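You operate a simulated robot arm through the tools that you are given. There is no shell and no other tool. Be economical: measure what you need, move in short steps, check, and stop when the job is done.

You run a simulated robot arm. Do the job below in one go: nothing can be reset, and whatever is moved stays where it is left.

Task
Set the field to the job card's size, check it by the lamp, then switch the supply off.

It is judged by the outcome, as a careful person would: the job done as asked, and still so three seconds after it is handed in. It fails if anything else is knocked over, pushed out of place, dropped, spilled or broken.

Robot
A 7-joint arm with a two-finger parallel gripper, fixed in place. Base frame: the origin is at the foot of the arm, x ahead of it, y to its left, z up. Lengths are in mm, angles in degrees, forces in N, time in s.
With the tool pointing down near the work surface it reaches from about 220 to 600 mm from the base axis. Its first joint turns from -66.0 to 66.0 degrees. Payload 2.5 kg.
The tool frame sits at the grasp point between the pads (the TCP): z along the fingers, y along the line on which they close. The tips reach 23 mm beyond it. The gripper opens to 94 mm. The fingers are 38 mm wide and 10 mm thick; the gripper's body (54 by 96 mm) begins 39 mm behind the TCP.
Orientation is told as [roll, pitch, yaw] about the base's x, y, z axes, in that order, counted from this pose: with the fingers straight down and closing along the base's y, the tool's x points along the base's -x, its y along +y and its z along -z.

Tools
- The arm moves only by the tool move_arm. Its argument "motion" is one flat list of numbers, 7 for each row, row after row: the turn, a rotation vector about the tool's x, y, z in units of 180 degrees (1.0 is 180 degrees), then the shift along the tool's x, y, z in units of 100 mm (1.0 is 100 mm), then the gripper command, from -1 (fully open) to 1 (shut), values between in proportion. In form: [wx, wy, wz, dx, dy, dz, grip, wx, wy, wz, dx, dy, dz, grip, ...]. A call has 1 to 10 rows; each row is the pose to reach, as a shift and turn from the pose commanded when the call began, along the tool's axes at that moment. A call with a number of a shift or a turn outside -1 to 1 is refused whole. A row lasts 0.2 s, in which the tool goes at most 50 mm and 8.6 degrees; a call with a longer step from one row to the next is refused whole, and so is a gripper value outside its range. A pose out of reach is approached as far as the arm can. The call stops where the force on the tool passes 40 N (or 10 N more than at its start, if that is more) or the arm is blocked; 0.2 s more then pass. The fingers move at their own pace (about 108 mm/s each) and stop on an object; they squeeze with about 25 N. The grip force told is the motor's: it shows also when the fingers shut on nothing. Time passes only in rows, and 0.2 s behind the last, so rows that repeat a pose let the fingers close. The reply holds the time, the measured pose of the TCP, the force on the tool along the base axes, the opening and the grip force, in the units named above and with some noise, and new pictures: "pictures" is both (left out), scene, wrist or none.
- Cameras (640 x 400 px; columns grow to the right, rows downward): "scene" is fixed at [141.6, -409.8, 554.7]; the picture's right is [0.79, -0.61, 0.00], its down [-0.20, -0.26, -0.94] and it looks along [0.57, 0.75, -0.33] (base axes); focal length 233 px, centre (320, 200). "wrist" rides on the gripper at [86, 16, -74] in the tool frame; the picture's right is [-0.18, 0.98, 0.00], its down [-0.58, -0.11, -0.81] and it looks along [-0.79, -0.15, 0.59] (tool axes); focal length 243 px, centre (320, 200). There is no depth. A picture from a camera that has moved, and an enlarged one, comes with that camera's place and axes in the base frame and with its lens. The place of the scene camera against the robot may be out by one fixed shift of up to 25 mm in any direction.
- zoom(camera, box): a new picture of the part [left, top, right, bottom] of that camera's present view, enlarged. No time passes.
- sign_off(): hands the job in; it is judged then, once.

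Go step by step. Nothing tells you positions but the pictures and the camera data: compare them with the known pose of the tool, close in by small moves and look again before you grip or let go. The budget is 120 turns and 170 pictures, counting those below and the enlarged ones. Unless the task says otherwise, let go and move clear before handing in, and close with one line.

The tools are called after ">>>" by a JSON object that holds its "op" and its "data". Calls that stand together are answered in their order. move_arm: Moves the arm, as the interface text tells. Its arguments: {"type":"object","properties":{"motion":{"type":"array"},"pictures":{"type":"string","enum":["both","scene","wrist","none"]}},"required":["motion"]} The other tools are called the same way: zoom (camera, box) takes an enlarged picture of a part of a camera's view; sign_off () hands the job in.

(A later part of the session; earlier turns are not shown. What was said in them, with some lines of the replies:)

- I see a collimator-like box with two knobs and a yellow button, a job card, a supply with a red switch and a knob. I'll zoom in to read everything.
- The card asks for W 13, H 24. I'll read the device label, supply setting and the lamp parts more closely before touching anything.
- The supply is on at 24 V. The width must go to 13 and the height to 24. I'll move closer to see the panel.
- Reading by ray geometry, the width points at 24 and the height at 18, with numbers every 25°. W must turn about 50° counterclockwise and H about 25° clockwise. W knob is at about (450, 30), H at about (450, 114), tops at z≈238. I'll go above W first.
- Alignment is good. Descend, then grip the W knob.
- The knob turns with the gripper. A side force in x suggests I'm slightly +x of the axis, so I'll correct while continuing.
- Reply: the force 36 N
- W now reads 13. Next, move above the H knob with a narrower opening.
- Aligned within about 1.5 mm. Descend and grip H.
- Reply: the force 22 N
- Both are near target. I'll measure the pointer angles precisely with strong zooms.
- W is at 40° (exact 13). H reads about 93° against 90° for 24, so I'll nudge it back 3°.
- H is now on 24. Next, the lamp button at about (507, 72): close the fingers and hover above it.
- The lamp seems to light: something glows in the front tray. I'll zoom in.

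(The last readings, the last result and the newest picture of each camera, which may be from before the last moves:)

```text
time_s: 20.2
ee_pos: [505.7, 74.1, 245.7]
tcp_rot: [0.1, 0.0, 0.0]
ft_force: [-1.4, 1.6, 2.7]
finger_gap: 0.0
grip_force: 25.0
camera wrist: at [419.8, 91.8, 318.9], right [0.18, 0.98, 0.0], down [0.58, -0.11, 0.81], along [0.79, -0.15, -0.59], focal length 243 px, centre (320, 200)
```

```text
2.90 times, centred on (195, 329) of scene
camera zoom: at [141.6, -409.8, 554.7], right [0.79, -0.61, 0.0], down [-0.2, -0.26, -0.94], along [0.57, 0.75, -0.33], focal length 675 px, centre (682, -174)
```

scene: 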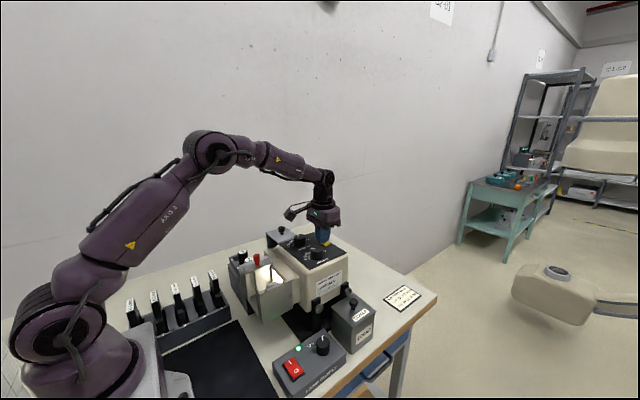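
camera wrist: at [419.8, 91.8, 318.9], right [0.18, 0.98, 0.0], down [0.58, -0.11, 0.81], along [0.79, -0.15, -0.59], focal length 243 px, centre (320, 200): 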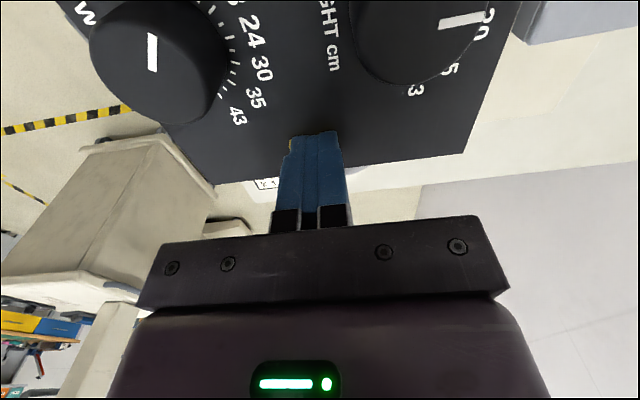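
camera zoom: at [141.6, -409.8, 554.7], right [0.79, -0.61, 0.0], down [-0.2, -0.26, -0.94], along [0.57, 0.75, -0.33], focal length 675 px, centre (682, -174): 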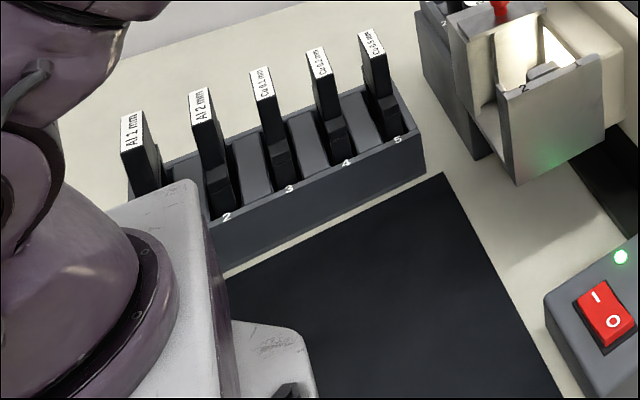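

The lamp is lit and light comes out of the exit window into the filter rails. I'll hold a moment, then release and see.

>>> {"op": "move_arm", "data": {"motion": [0, 0, 0, 0, 0, 0, 1, 0, 0, 0, 0, 0, 0, 1, 0, 0, 0, 0, 0, 0, 1, 0, 0, 0, 0, 0, -0.2, 1, 0, 0, 0, 0, 0, -0.6, 1, 0, 0, 0, 0, 0, -0.8, 1], "pictures": "scene"}}

>>> {"op": "zoom", "data": {"camera": "scene", "box": [220, 225, 340, 325]}}

```text
time_s: 21.6
ee_pos: [505.8, 76.3, 324.8]
tcp_rot: [0.0, 0.1, 0.0]
ft_force: [-0.5, 0.4, -0.1]
finger_gap: 0.0
grip_force: 25.1
```

scene: 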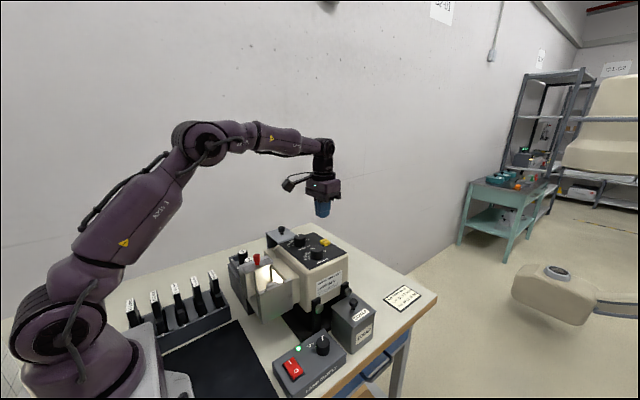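

```text
4.00 times, centred on (280, 275) of scene
camera zoom: at [141.6, -409.8, 554.7], right [0.79, -0.61, 0.0], down [-0.2, -0.26, -0.94], along [0.57, 0.75, -0.33], focal length 932 px, centre (480, -100)
```

zoom: 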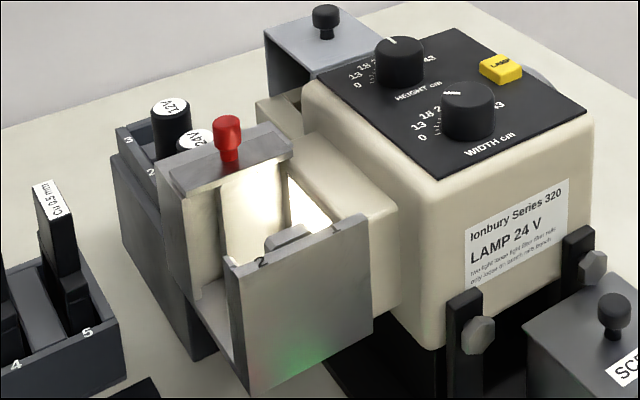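

The lamp stays lit with W 13, H 24 set. Now I'll head toward the supply, looking at the exit window on the way.

>>> {"op": "move_arm", "data": {"motion": [0, 0, 0, 0.33, -0.3, 0, 1, 0, 0, 0, 0.66, -0.6, 0, 1, 0, 0, 0, 0.98, -0.9, 0, 1], "pictures": "none"}}

>>> {"op": "move_arm", "data": {"motion": [0, 0, 0, 0.33, -0.3, 0, 1, 0, 0, 0, 0.66, -0.6, 0, 1, 0, 0, 0, 0.98, -0.95, 0, 1]}}

>>> {"op": "zoom", "data": {"camera": "wrist", "box": [160, 0, 480, 200]}}

```text
time_s: 22.4
ee_pos: [408.5, -14.3, 326.4]
tcp_rot: [0.0, 0.1, 0.0]
ft_force: [0.7, -0.4, -0.2]
finger_gap: 0.0
grip_force: 25.2
```

```text
time_s: 23.2
ee_pos: [309.6, -107.4, 325.7]
tcp_rot: [0.0, -0.1, 0.2]
ft_force: [-0.7, 0.4, 0.0]
finger_gap: 0.2
grip_force: 25.2
camera wrist: at [224.2, -90.0, 397.9], right [0.18, 0.98, 0.0], down [0.58, -0.11, 0.81], along [0.79, -0.15, -0.59], focal length 243 px, centre (320, 200)
```

scene: 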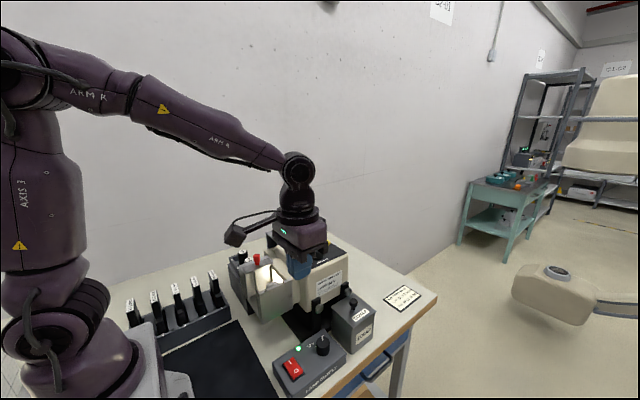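
wrist: 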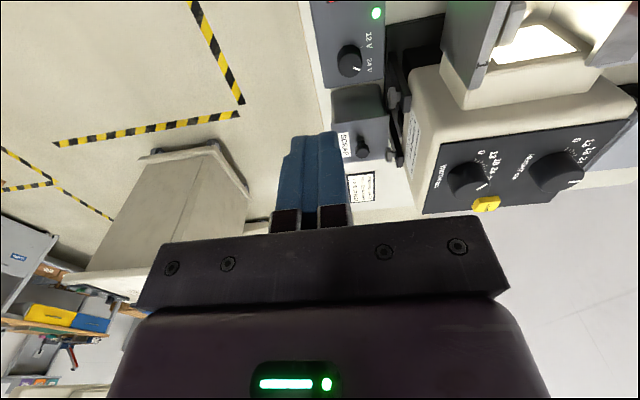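

```text
2.00 times, centred on (320, 100) of wrist
camera zoom: at [224.2, -90.0, 397.9], right [0.18, 0.98, 0.0], down [0.58, -0.11, 0.81], along [0.79, -0.15, -0.59], focal length 485 px, centre (320, 400)
```

zoom: 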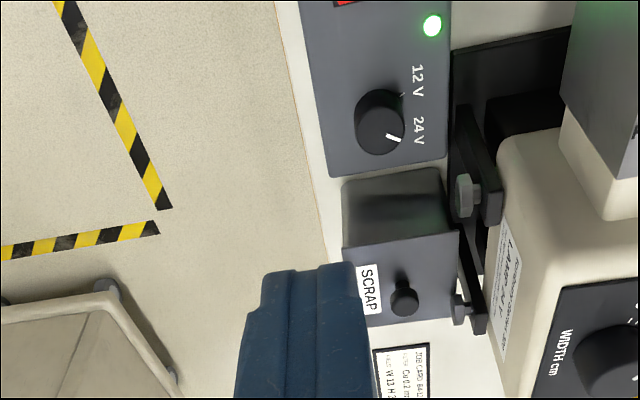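

>>> {"op": "move_arm", "data": {"motion": [0, 0, 0, 0.3, 0, -0.3, 1, 0, 0, 0, 0.6, 0.1, -0.6, 1, 0, 0, 0, 0.6, 0.1, -0.6, 1], "pictures": "wrist"}}

>>> {"op": "zoom", "data": {"camera": "wrist", "box": [270, 0, 390, 80]}}

>>> {"op": "zoom", "data": {"camera": "wrist", "box": [360, 0, 560, 130]}}

```text
time_s: 24.0
ee_pos: [252.7, -100.5, 384.1]
tcp_rot: [-0.1, -0.1, 0.0]
ft_force: [0.1, 1.2, 0.4]
finger_gap: 0.1
grip_force: 24.8
camera wrist: at [166.7, -82.9, 457.1], right [0.18, 0.98, 0.0], down [0.58, -0.11, 0.81], along [0.79, -0.15, -0.59], focal length 243 px, centre (320, 200)
```

wrist: 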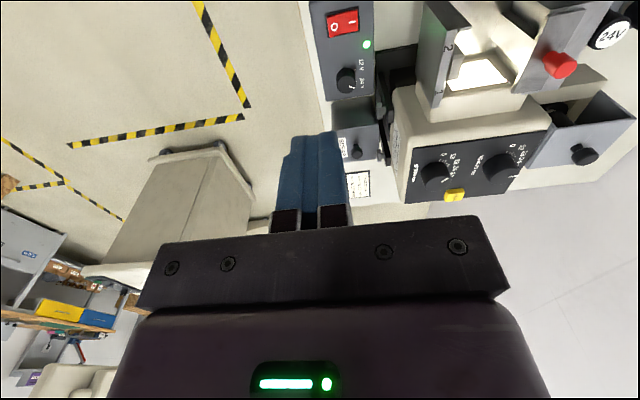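

```text
5.00 times, centred on (330, 40) of wrist
camera zoom: at [166.7, -82.9, 457.1], right [0.18, 0.98, 0.0], down [0.58, -0.11, 0.81], along [0.79, -0.15, -0.59], focal length 1213 px, centre (270, 1000)
```

zoom: 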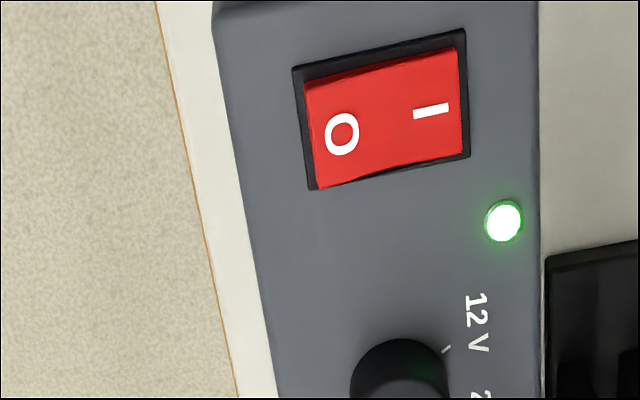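

```text
3.08 times, centred on (460, 65) of wrist
camera zoom: at [166.7, -82.9, 457.1], right [0.18, 0.98, 0.0], down [0.58, -0.11, 0.81], along [0.79, -0.15, -0.59], focal length 746 px, centre (-111, 615)
```

zoom: 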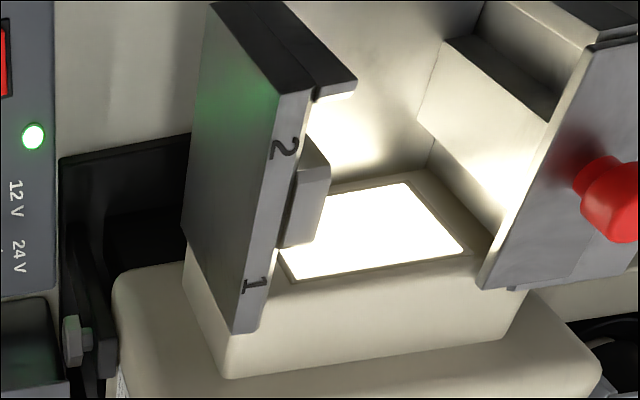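

The window is fully lit, so the lamp check is good. Next is the supply's rocker: I need its "O" end. I'll take a lower view for triangulation.

>>> {"op": "move_arm", "data": {"motion": [0, 0, 0, 0, 0.05, 0.45, 1, 0, 0, 0, 0, 0.1, 0.9, 1, 0, 0, 0, 0, 0.1, 0.98, 1, 0, 0, 0, 0, 0.1, 0.98, 1], "pictures": "wrist"}}

>>> {"op": "zoom", "data": {"camera": "wrist", "box": [270, 0, 430, 100]}}

```text
time_s: 25.0
ee_pos: [250.8, -91.4, 285.9]
tcp_rot: [0.0, 0.0, 0.0]
ft_force: [-0.4, 0.0, 0.5]
finger_gap: 0.1
grip_force: 25.4
camera wrist: at [165.4, -73.8, 359.2], right [0.18, 0.98, 0.0], down [0.58, -0.11, 0.81], along [0.79, -0.15, -0.59], focal length 243 px, centre (320, 200)
```

wrist: 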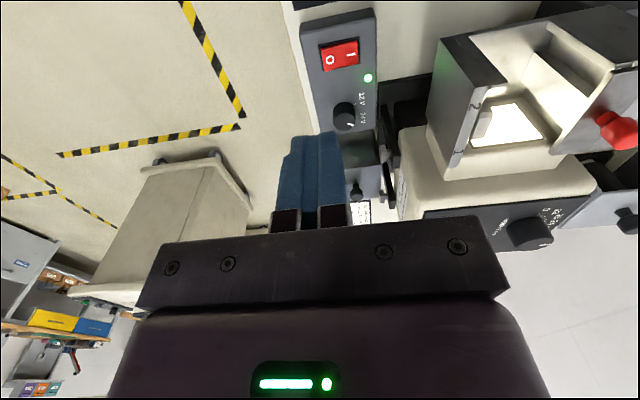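

```text
4.00 times, centred on (350, 50) of wrist
camera zoom: at [165.4, -73.8, 359.2], right [0.18, 0.98, 0.0], down [0.58, -0.11, 0.81], along [0.79, -0.15, -0.59], focal length 970 px, centre (200, 800)
```

zoom: 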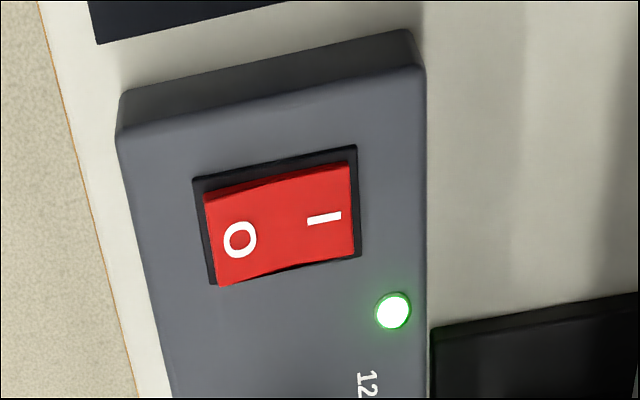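

Triangulation from three views agrees: "O" is at about (304, -88, 41), so the supply is low. I'll approach in stages with closed fingers.

>>> {"op": "move_arm", "data": {"motion": [0, 0, 0, -0.2, 0, 0.3, 1, 0, 0, 0, -0.4, 0, 0.6, 1, 0, 0, 0, -0.54, 0, 0.98, 1, 0, 0, 0, -0.54, 0, 0.98, 1], "pictures": "none"}}

>>> {"op": "move_arm", "data": {"motion": [0, 0, 0, 0, 0, 0.3, 1, 0, 0, 0, 0, 0, 0.6, 1, 0, 0, 0, 0, 0, 0.8, 1, 0, 0, 0, 0, 0, 0.8, 1]}}

>>> {"op": "zoom", "data": {"camera": "scene", "box": [240, 290, 360, 398]}}

>>> {"op": "zoom", "data": {"camera": "wrist", "box": [240, 60, 440, 200]}}

```text
time_s: 26.0
ee_pos: [301.8, -89.8, 189.5]
tcp_rot: [0.0, 0.0, 0.1]
ft_force: [-0.7, -0.8, 0.3]
finger_gap: 0.3
grip_force: 25.0
```

```text
time_s: 27.0
ee_pos: [304.4, -88.5, 109.4]
tcp_rot: [0.0, 0.0, 0.0]
ft_force: [-0.3, 0.2, -0.8]
finger_gap: 0.1
grip_force: 25.1
camera wrist: at [217.7, -71.1, 183.0], right [0.18, 0.98, 0.0], down [0.58, -0.11, 0.81], along [0.79, -0.15, -0.59], focal length 243 px, centre (320, 200)
```

scene: 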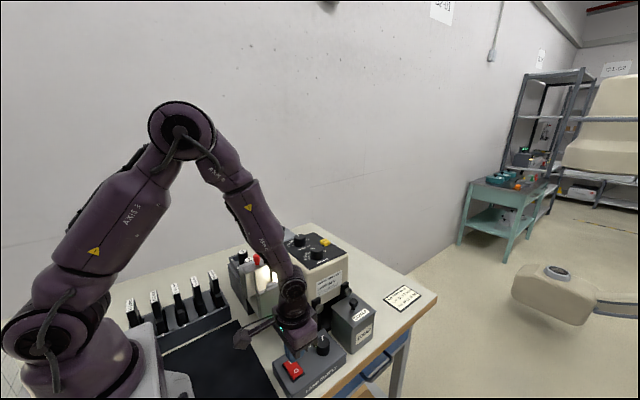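
wrist: 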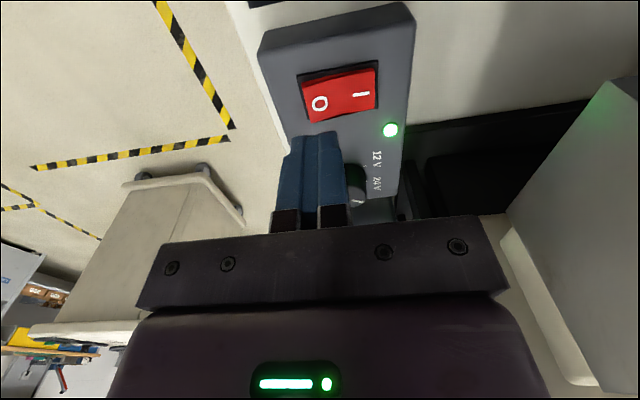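

```text
3.70 times, centred on (300, 344) of scene
camera zoom: at [141.6, -409.8, 554.7], right [0.79, -0.61, 0.0], down [-0.2, -0.26, -0.94], along [0.57, 0.75, -0.33], focal length 863 px, centre (394, -333)
```

zoom: 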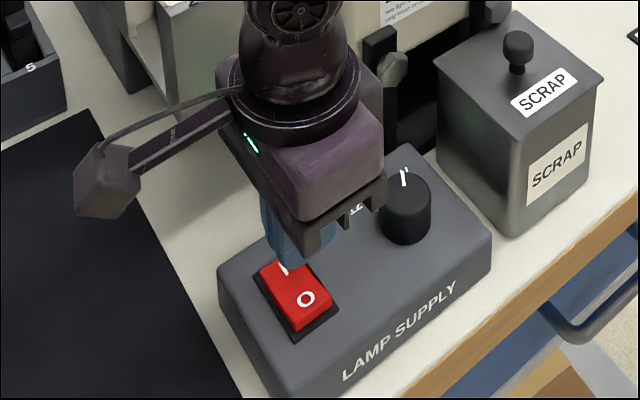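

```text
2.86 times, centred on (340, 130) of wrist
camera zoom: at [217.7, -71.1, 183.0], right [0.18, 0.98, 0.0], down [0.58, -0.11, 0.81], along [0.79, -0.15, -0.59], focal length 693 px, centre (263, 400)
```

zoom: 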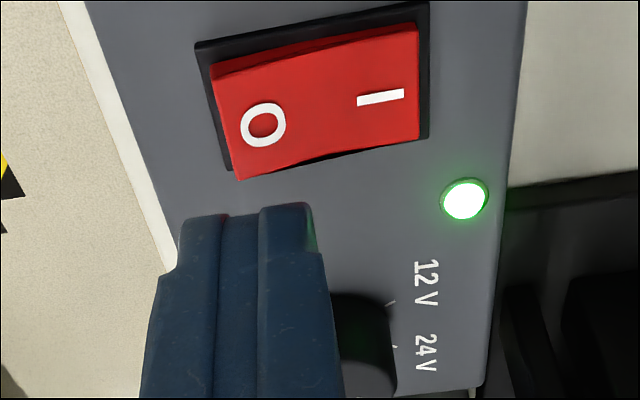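

Aligned over the "O" half. Pressing down gently in small steps.

>>> {"op": "move_arm", "data": {"motion": [0, 0, 0, 0, -0.02, 0.25, 1, 0, 0, 0, 0, -0.02, 0.36, 1, 0, 0, 0, 0, -0.02, 0.4, 1, 0, 0, 0, 0, -0.02, 0.43, 1], "pictures": "none"}}

>>> {"op": "zoom", "data": {"camera": "scene", "box": [240, 290, 360, 398]}}

>>> {"op": "zoom", "data": {"camera": "wrist", "box": [240, 60, 440, 200]}}

```text
time_s: 28.0
ee_pos: [304.4, -91.1, 68.5]
tcp_rot: [0.1, 0.0, 0.0]
ft_force: [-1.1, -0.7, 1.5]
finger_gap: 0.1
grip_force: 24.5
```

```text
3.70 times, centred on (300, 344) of scene
camera zoom: at [141.6, -409.8, 554.7], right [0.79, -0.61, 0.0], down [-0.2, -0.26, -0.94], along [0.57, 0.75, -0.33], focal length 863 px, centre (394, -333)
```

zoom: 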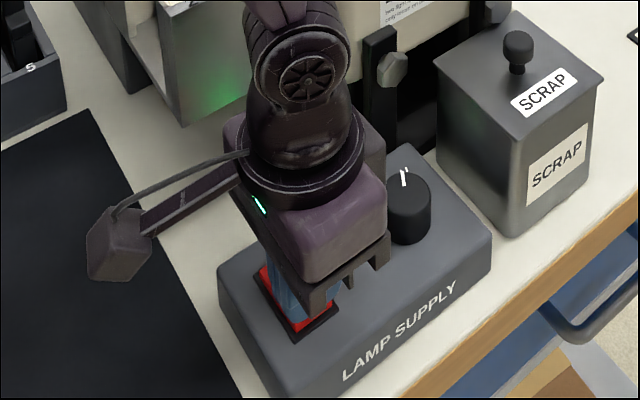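

```text
2.86 times, centred on (340, 130) of wrist
camera zoom: at [218.6, -72.8, 141.0], right [0.18, 0.98, 0.0], down [0.58, -0.11, 0.81], along [0.79, -0.15, -0.59], focal length 693 px, centre (263, 400)
```

zoom: 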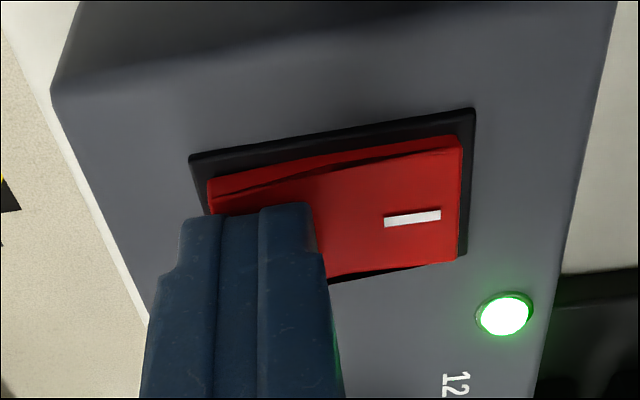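

Just at contact and still on. Pressing further in small steps.

>>> {"op": "move_arm", "data": {"motion": [0, 0, 0, 0, 0, 0.03, 1, 0, 0, 0, 0, 0, 0.05, 1, 0, 0, 0, 0, 0, 0.07, 1], "pictures": "none"}}

>>> {"op": "zoom", "data": {"camera": "wrist", "box": [240, 60, 440, 200]}}

```text
time_s: 28.6
ee_pos: [304.9, -90.2, 64.8]
tcp_rot: [0.1, -0.1, 0.0]
ft_force: [-2.3, 0.5, 11.0]
finger_gap: 0.0
grip_force: 25.2
stopped in row 2: the force on the tool passed its limit (the readings are from after the stop); the commanded pose is now the measured one
```

```text
2.86 times, centred on (340, 130) of wrist
camera zoom: at [218.8, -73.1, 138.3], right [0.18, 0.98, 0.0], down [0.58, -0.11, 0.81], along [0.79, -0.15, -0.59], focal length 693 px, centre (263, 400)
```

zoom: 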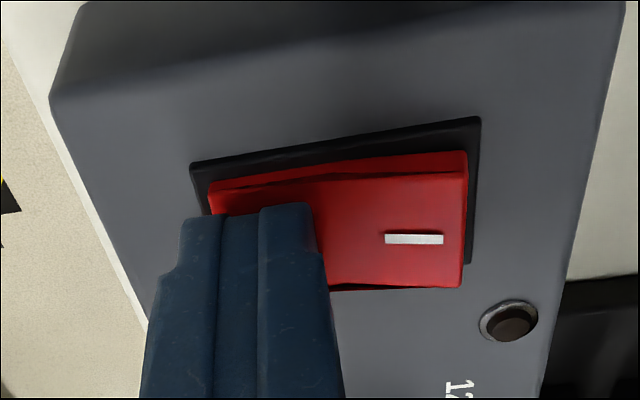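

The LED went out: the supply is off and the rocker has flipped. Retreat upwards and verify everything.

>>> {"op": "move_arm", "data": {"motion": [0, 0, 0, 0, 0, -0.15, 1, 0, 0, 0, 0, 0, -0.5, 1, 0, 0, 0, 0, 0, -0.98, 1, 0, 0, 0, 0, 0, -0.98, 1], "pictures": "none"}}

>>> {"op": "move_arm", "data": {"motion": [0, 0, 0, 0.1, 0, -0.4, 0, 0, 0, 0, 0.3, 0, -0.8, 0, 0, 0, 0, 0.5, 0, -0.98, 0, 0, 0, 0, 0.5, 0, -0.98, 0]}}

>>> {"op": "zoom", "data": {"camera": "scene", "box": [220, 225, 400, 398]}}

>>> {"op": "zoom", "data": {"camera": "scene", "box": [280, 225, 340, 265]}}

```text
time_s: 29.6
ee_pos: [305.1, -89.6, 164.3]
tcp_rot: [0.0, 0.0, 0.0]
ft_force: [-0.5, -0.3, -0.1]
finger_gap: 0.0
grip_force: 24.9
```

```text
time_s: 30.6
ee_pos: [251.9, -93.5, 259.7]
tcp_rot: [0.0, 0.1, 0.0]
ft_force: [-0.2, -0.5, -0.2]
finger_gap: 47.0
grip_force: 0.1
camera wrist: at [165.8, -75.8, 334.1], right [0.18, 0.98, 0.0], down [0.58, -0.11, 0.81], along [0.79, -0.15, -0.59], focal length 243 px, centre (320, 200)
```

scene: 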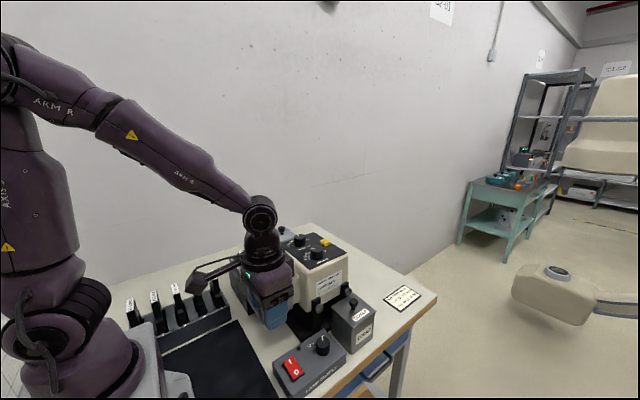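
wrist: 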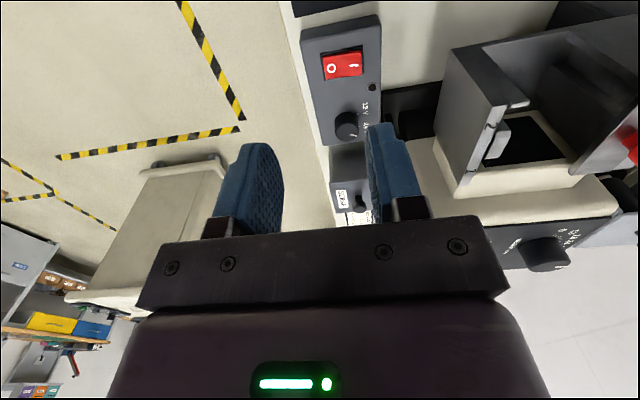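

```text
2.31 times, centred on (310, 312) of scene
camera zoom: at [141.6, -409.8, 554.7], right [0.79, -0.61, 0.0], down [-0.2, -0.26, -0.94], along [0.57, 0.75, -0.33], focal length 539 px, centre (343, -58)
```

zoom: 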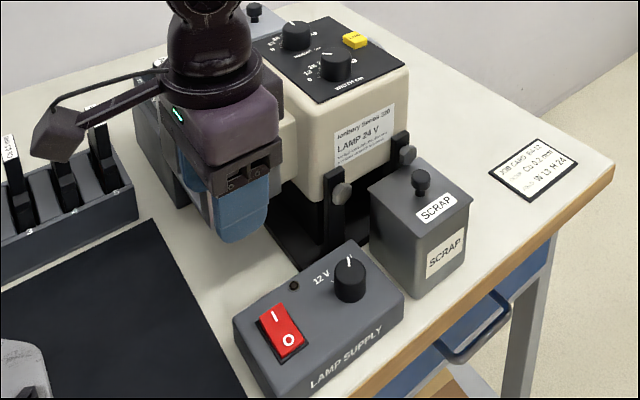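

```text
10.00 times, centred on (310, 245) of scene
camera zoom: at [141.6, -409.8, 554.7], right [0.79, -0.61, 0.0], down [-0.2, -0.26, -0.94], along [0.57, 0.75, -0.33], focal length 2329 px, centre (420, -250)
```

zoom: 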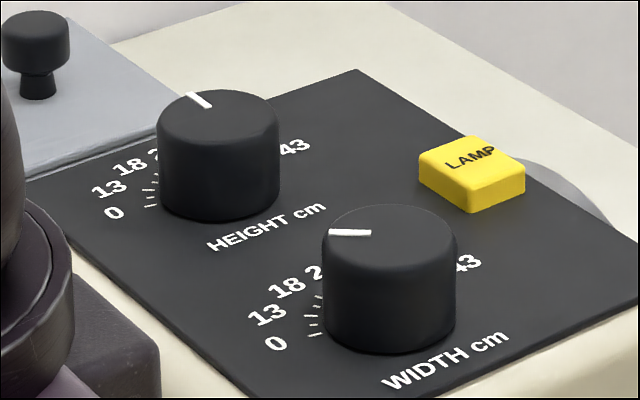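

The supply LED and the lamp are both off. The width knob is on 13 and the height knob on 24, nothing else has moved, and the arm is clear, so I'm handing in.

>>> {"op": "sign_off", "data": {}}

```text
The job is handed in.
```

The field is set to W 13, H 24 as the job card asks; the lamp lit at that setting and the exit window showed full light, though I saw no projected field to measure, and the lamp supply is now switched off.
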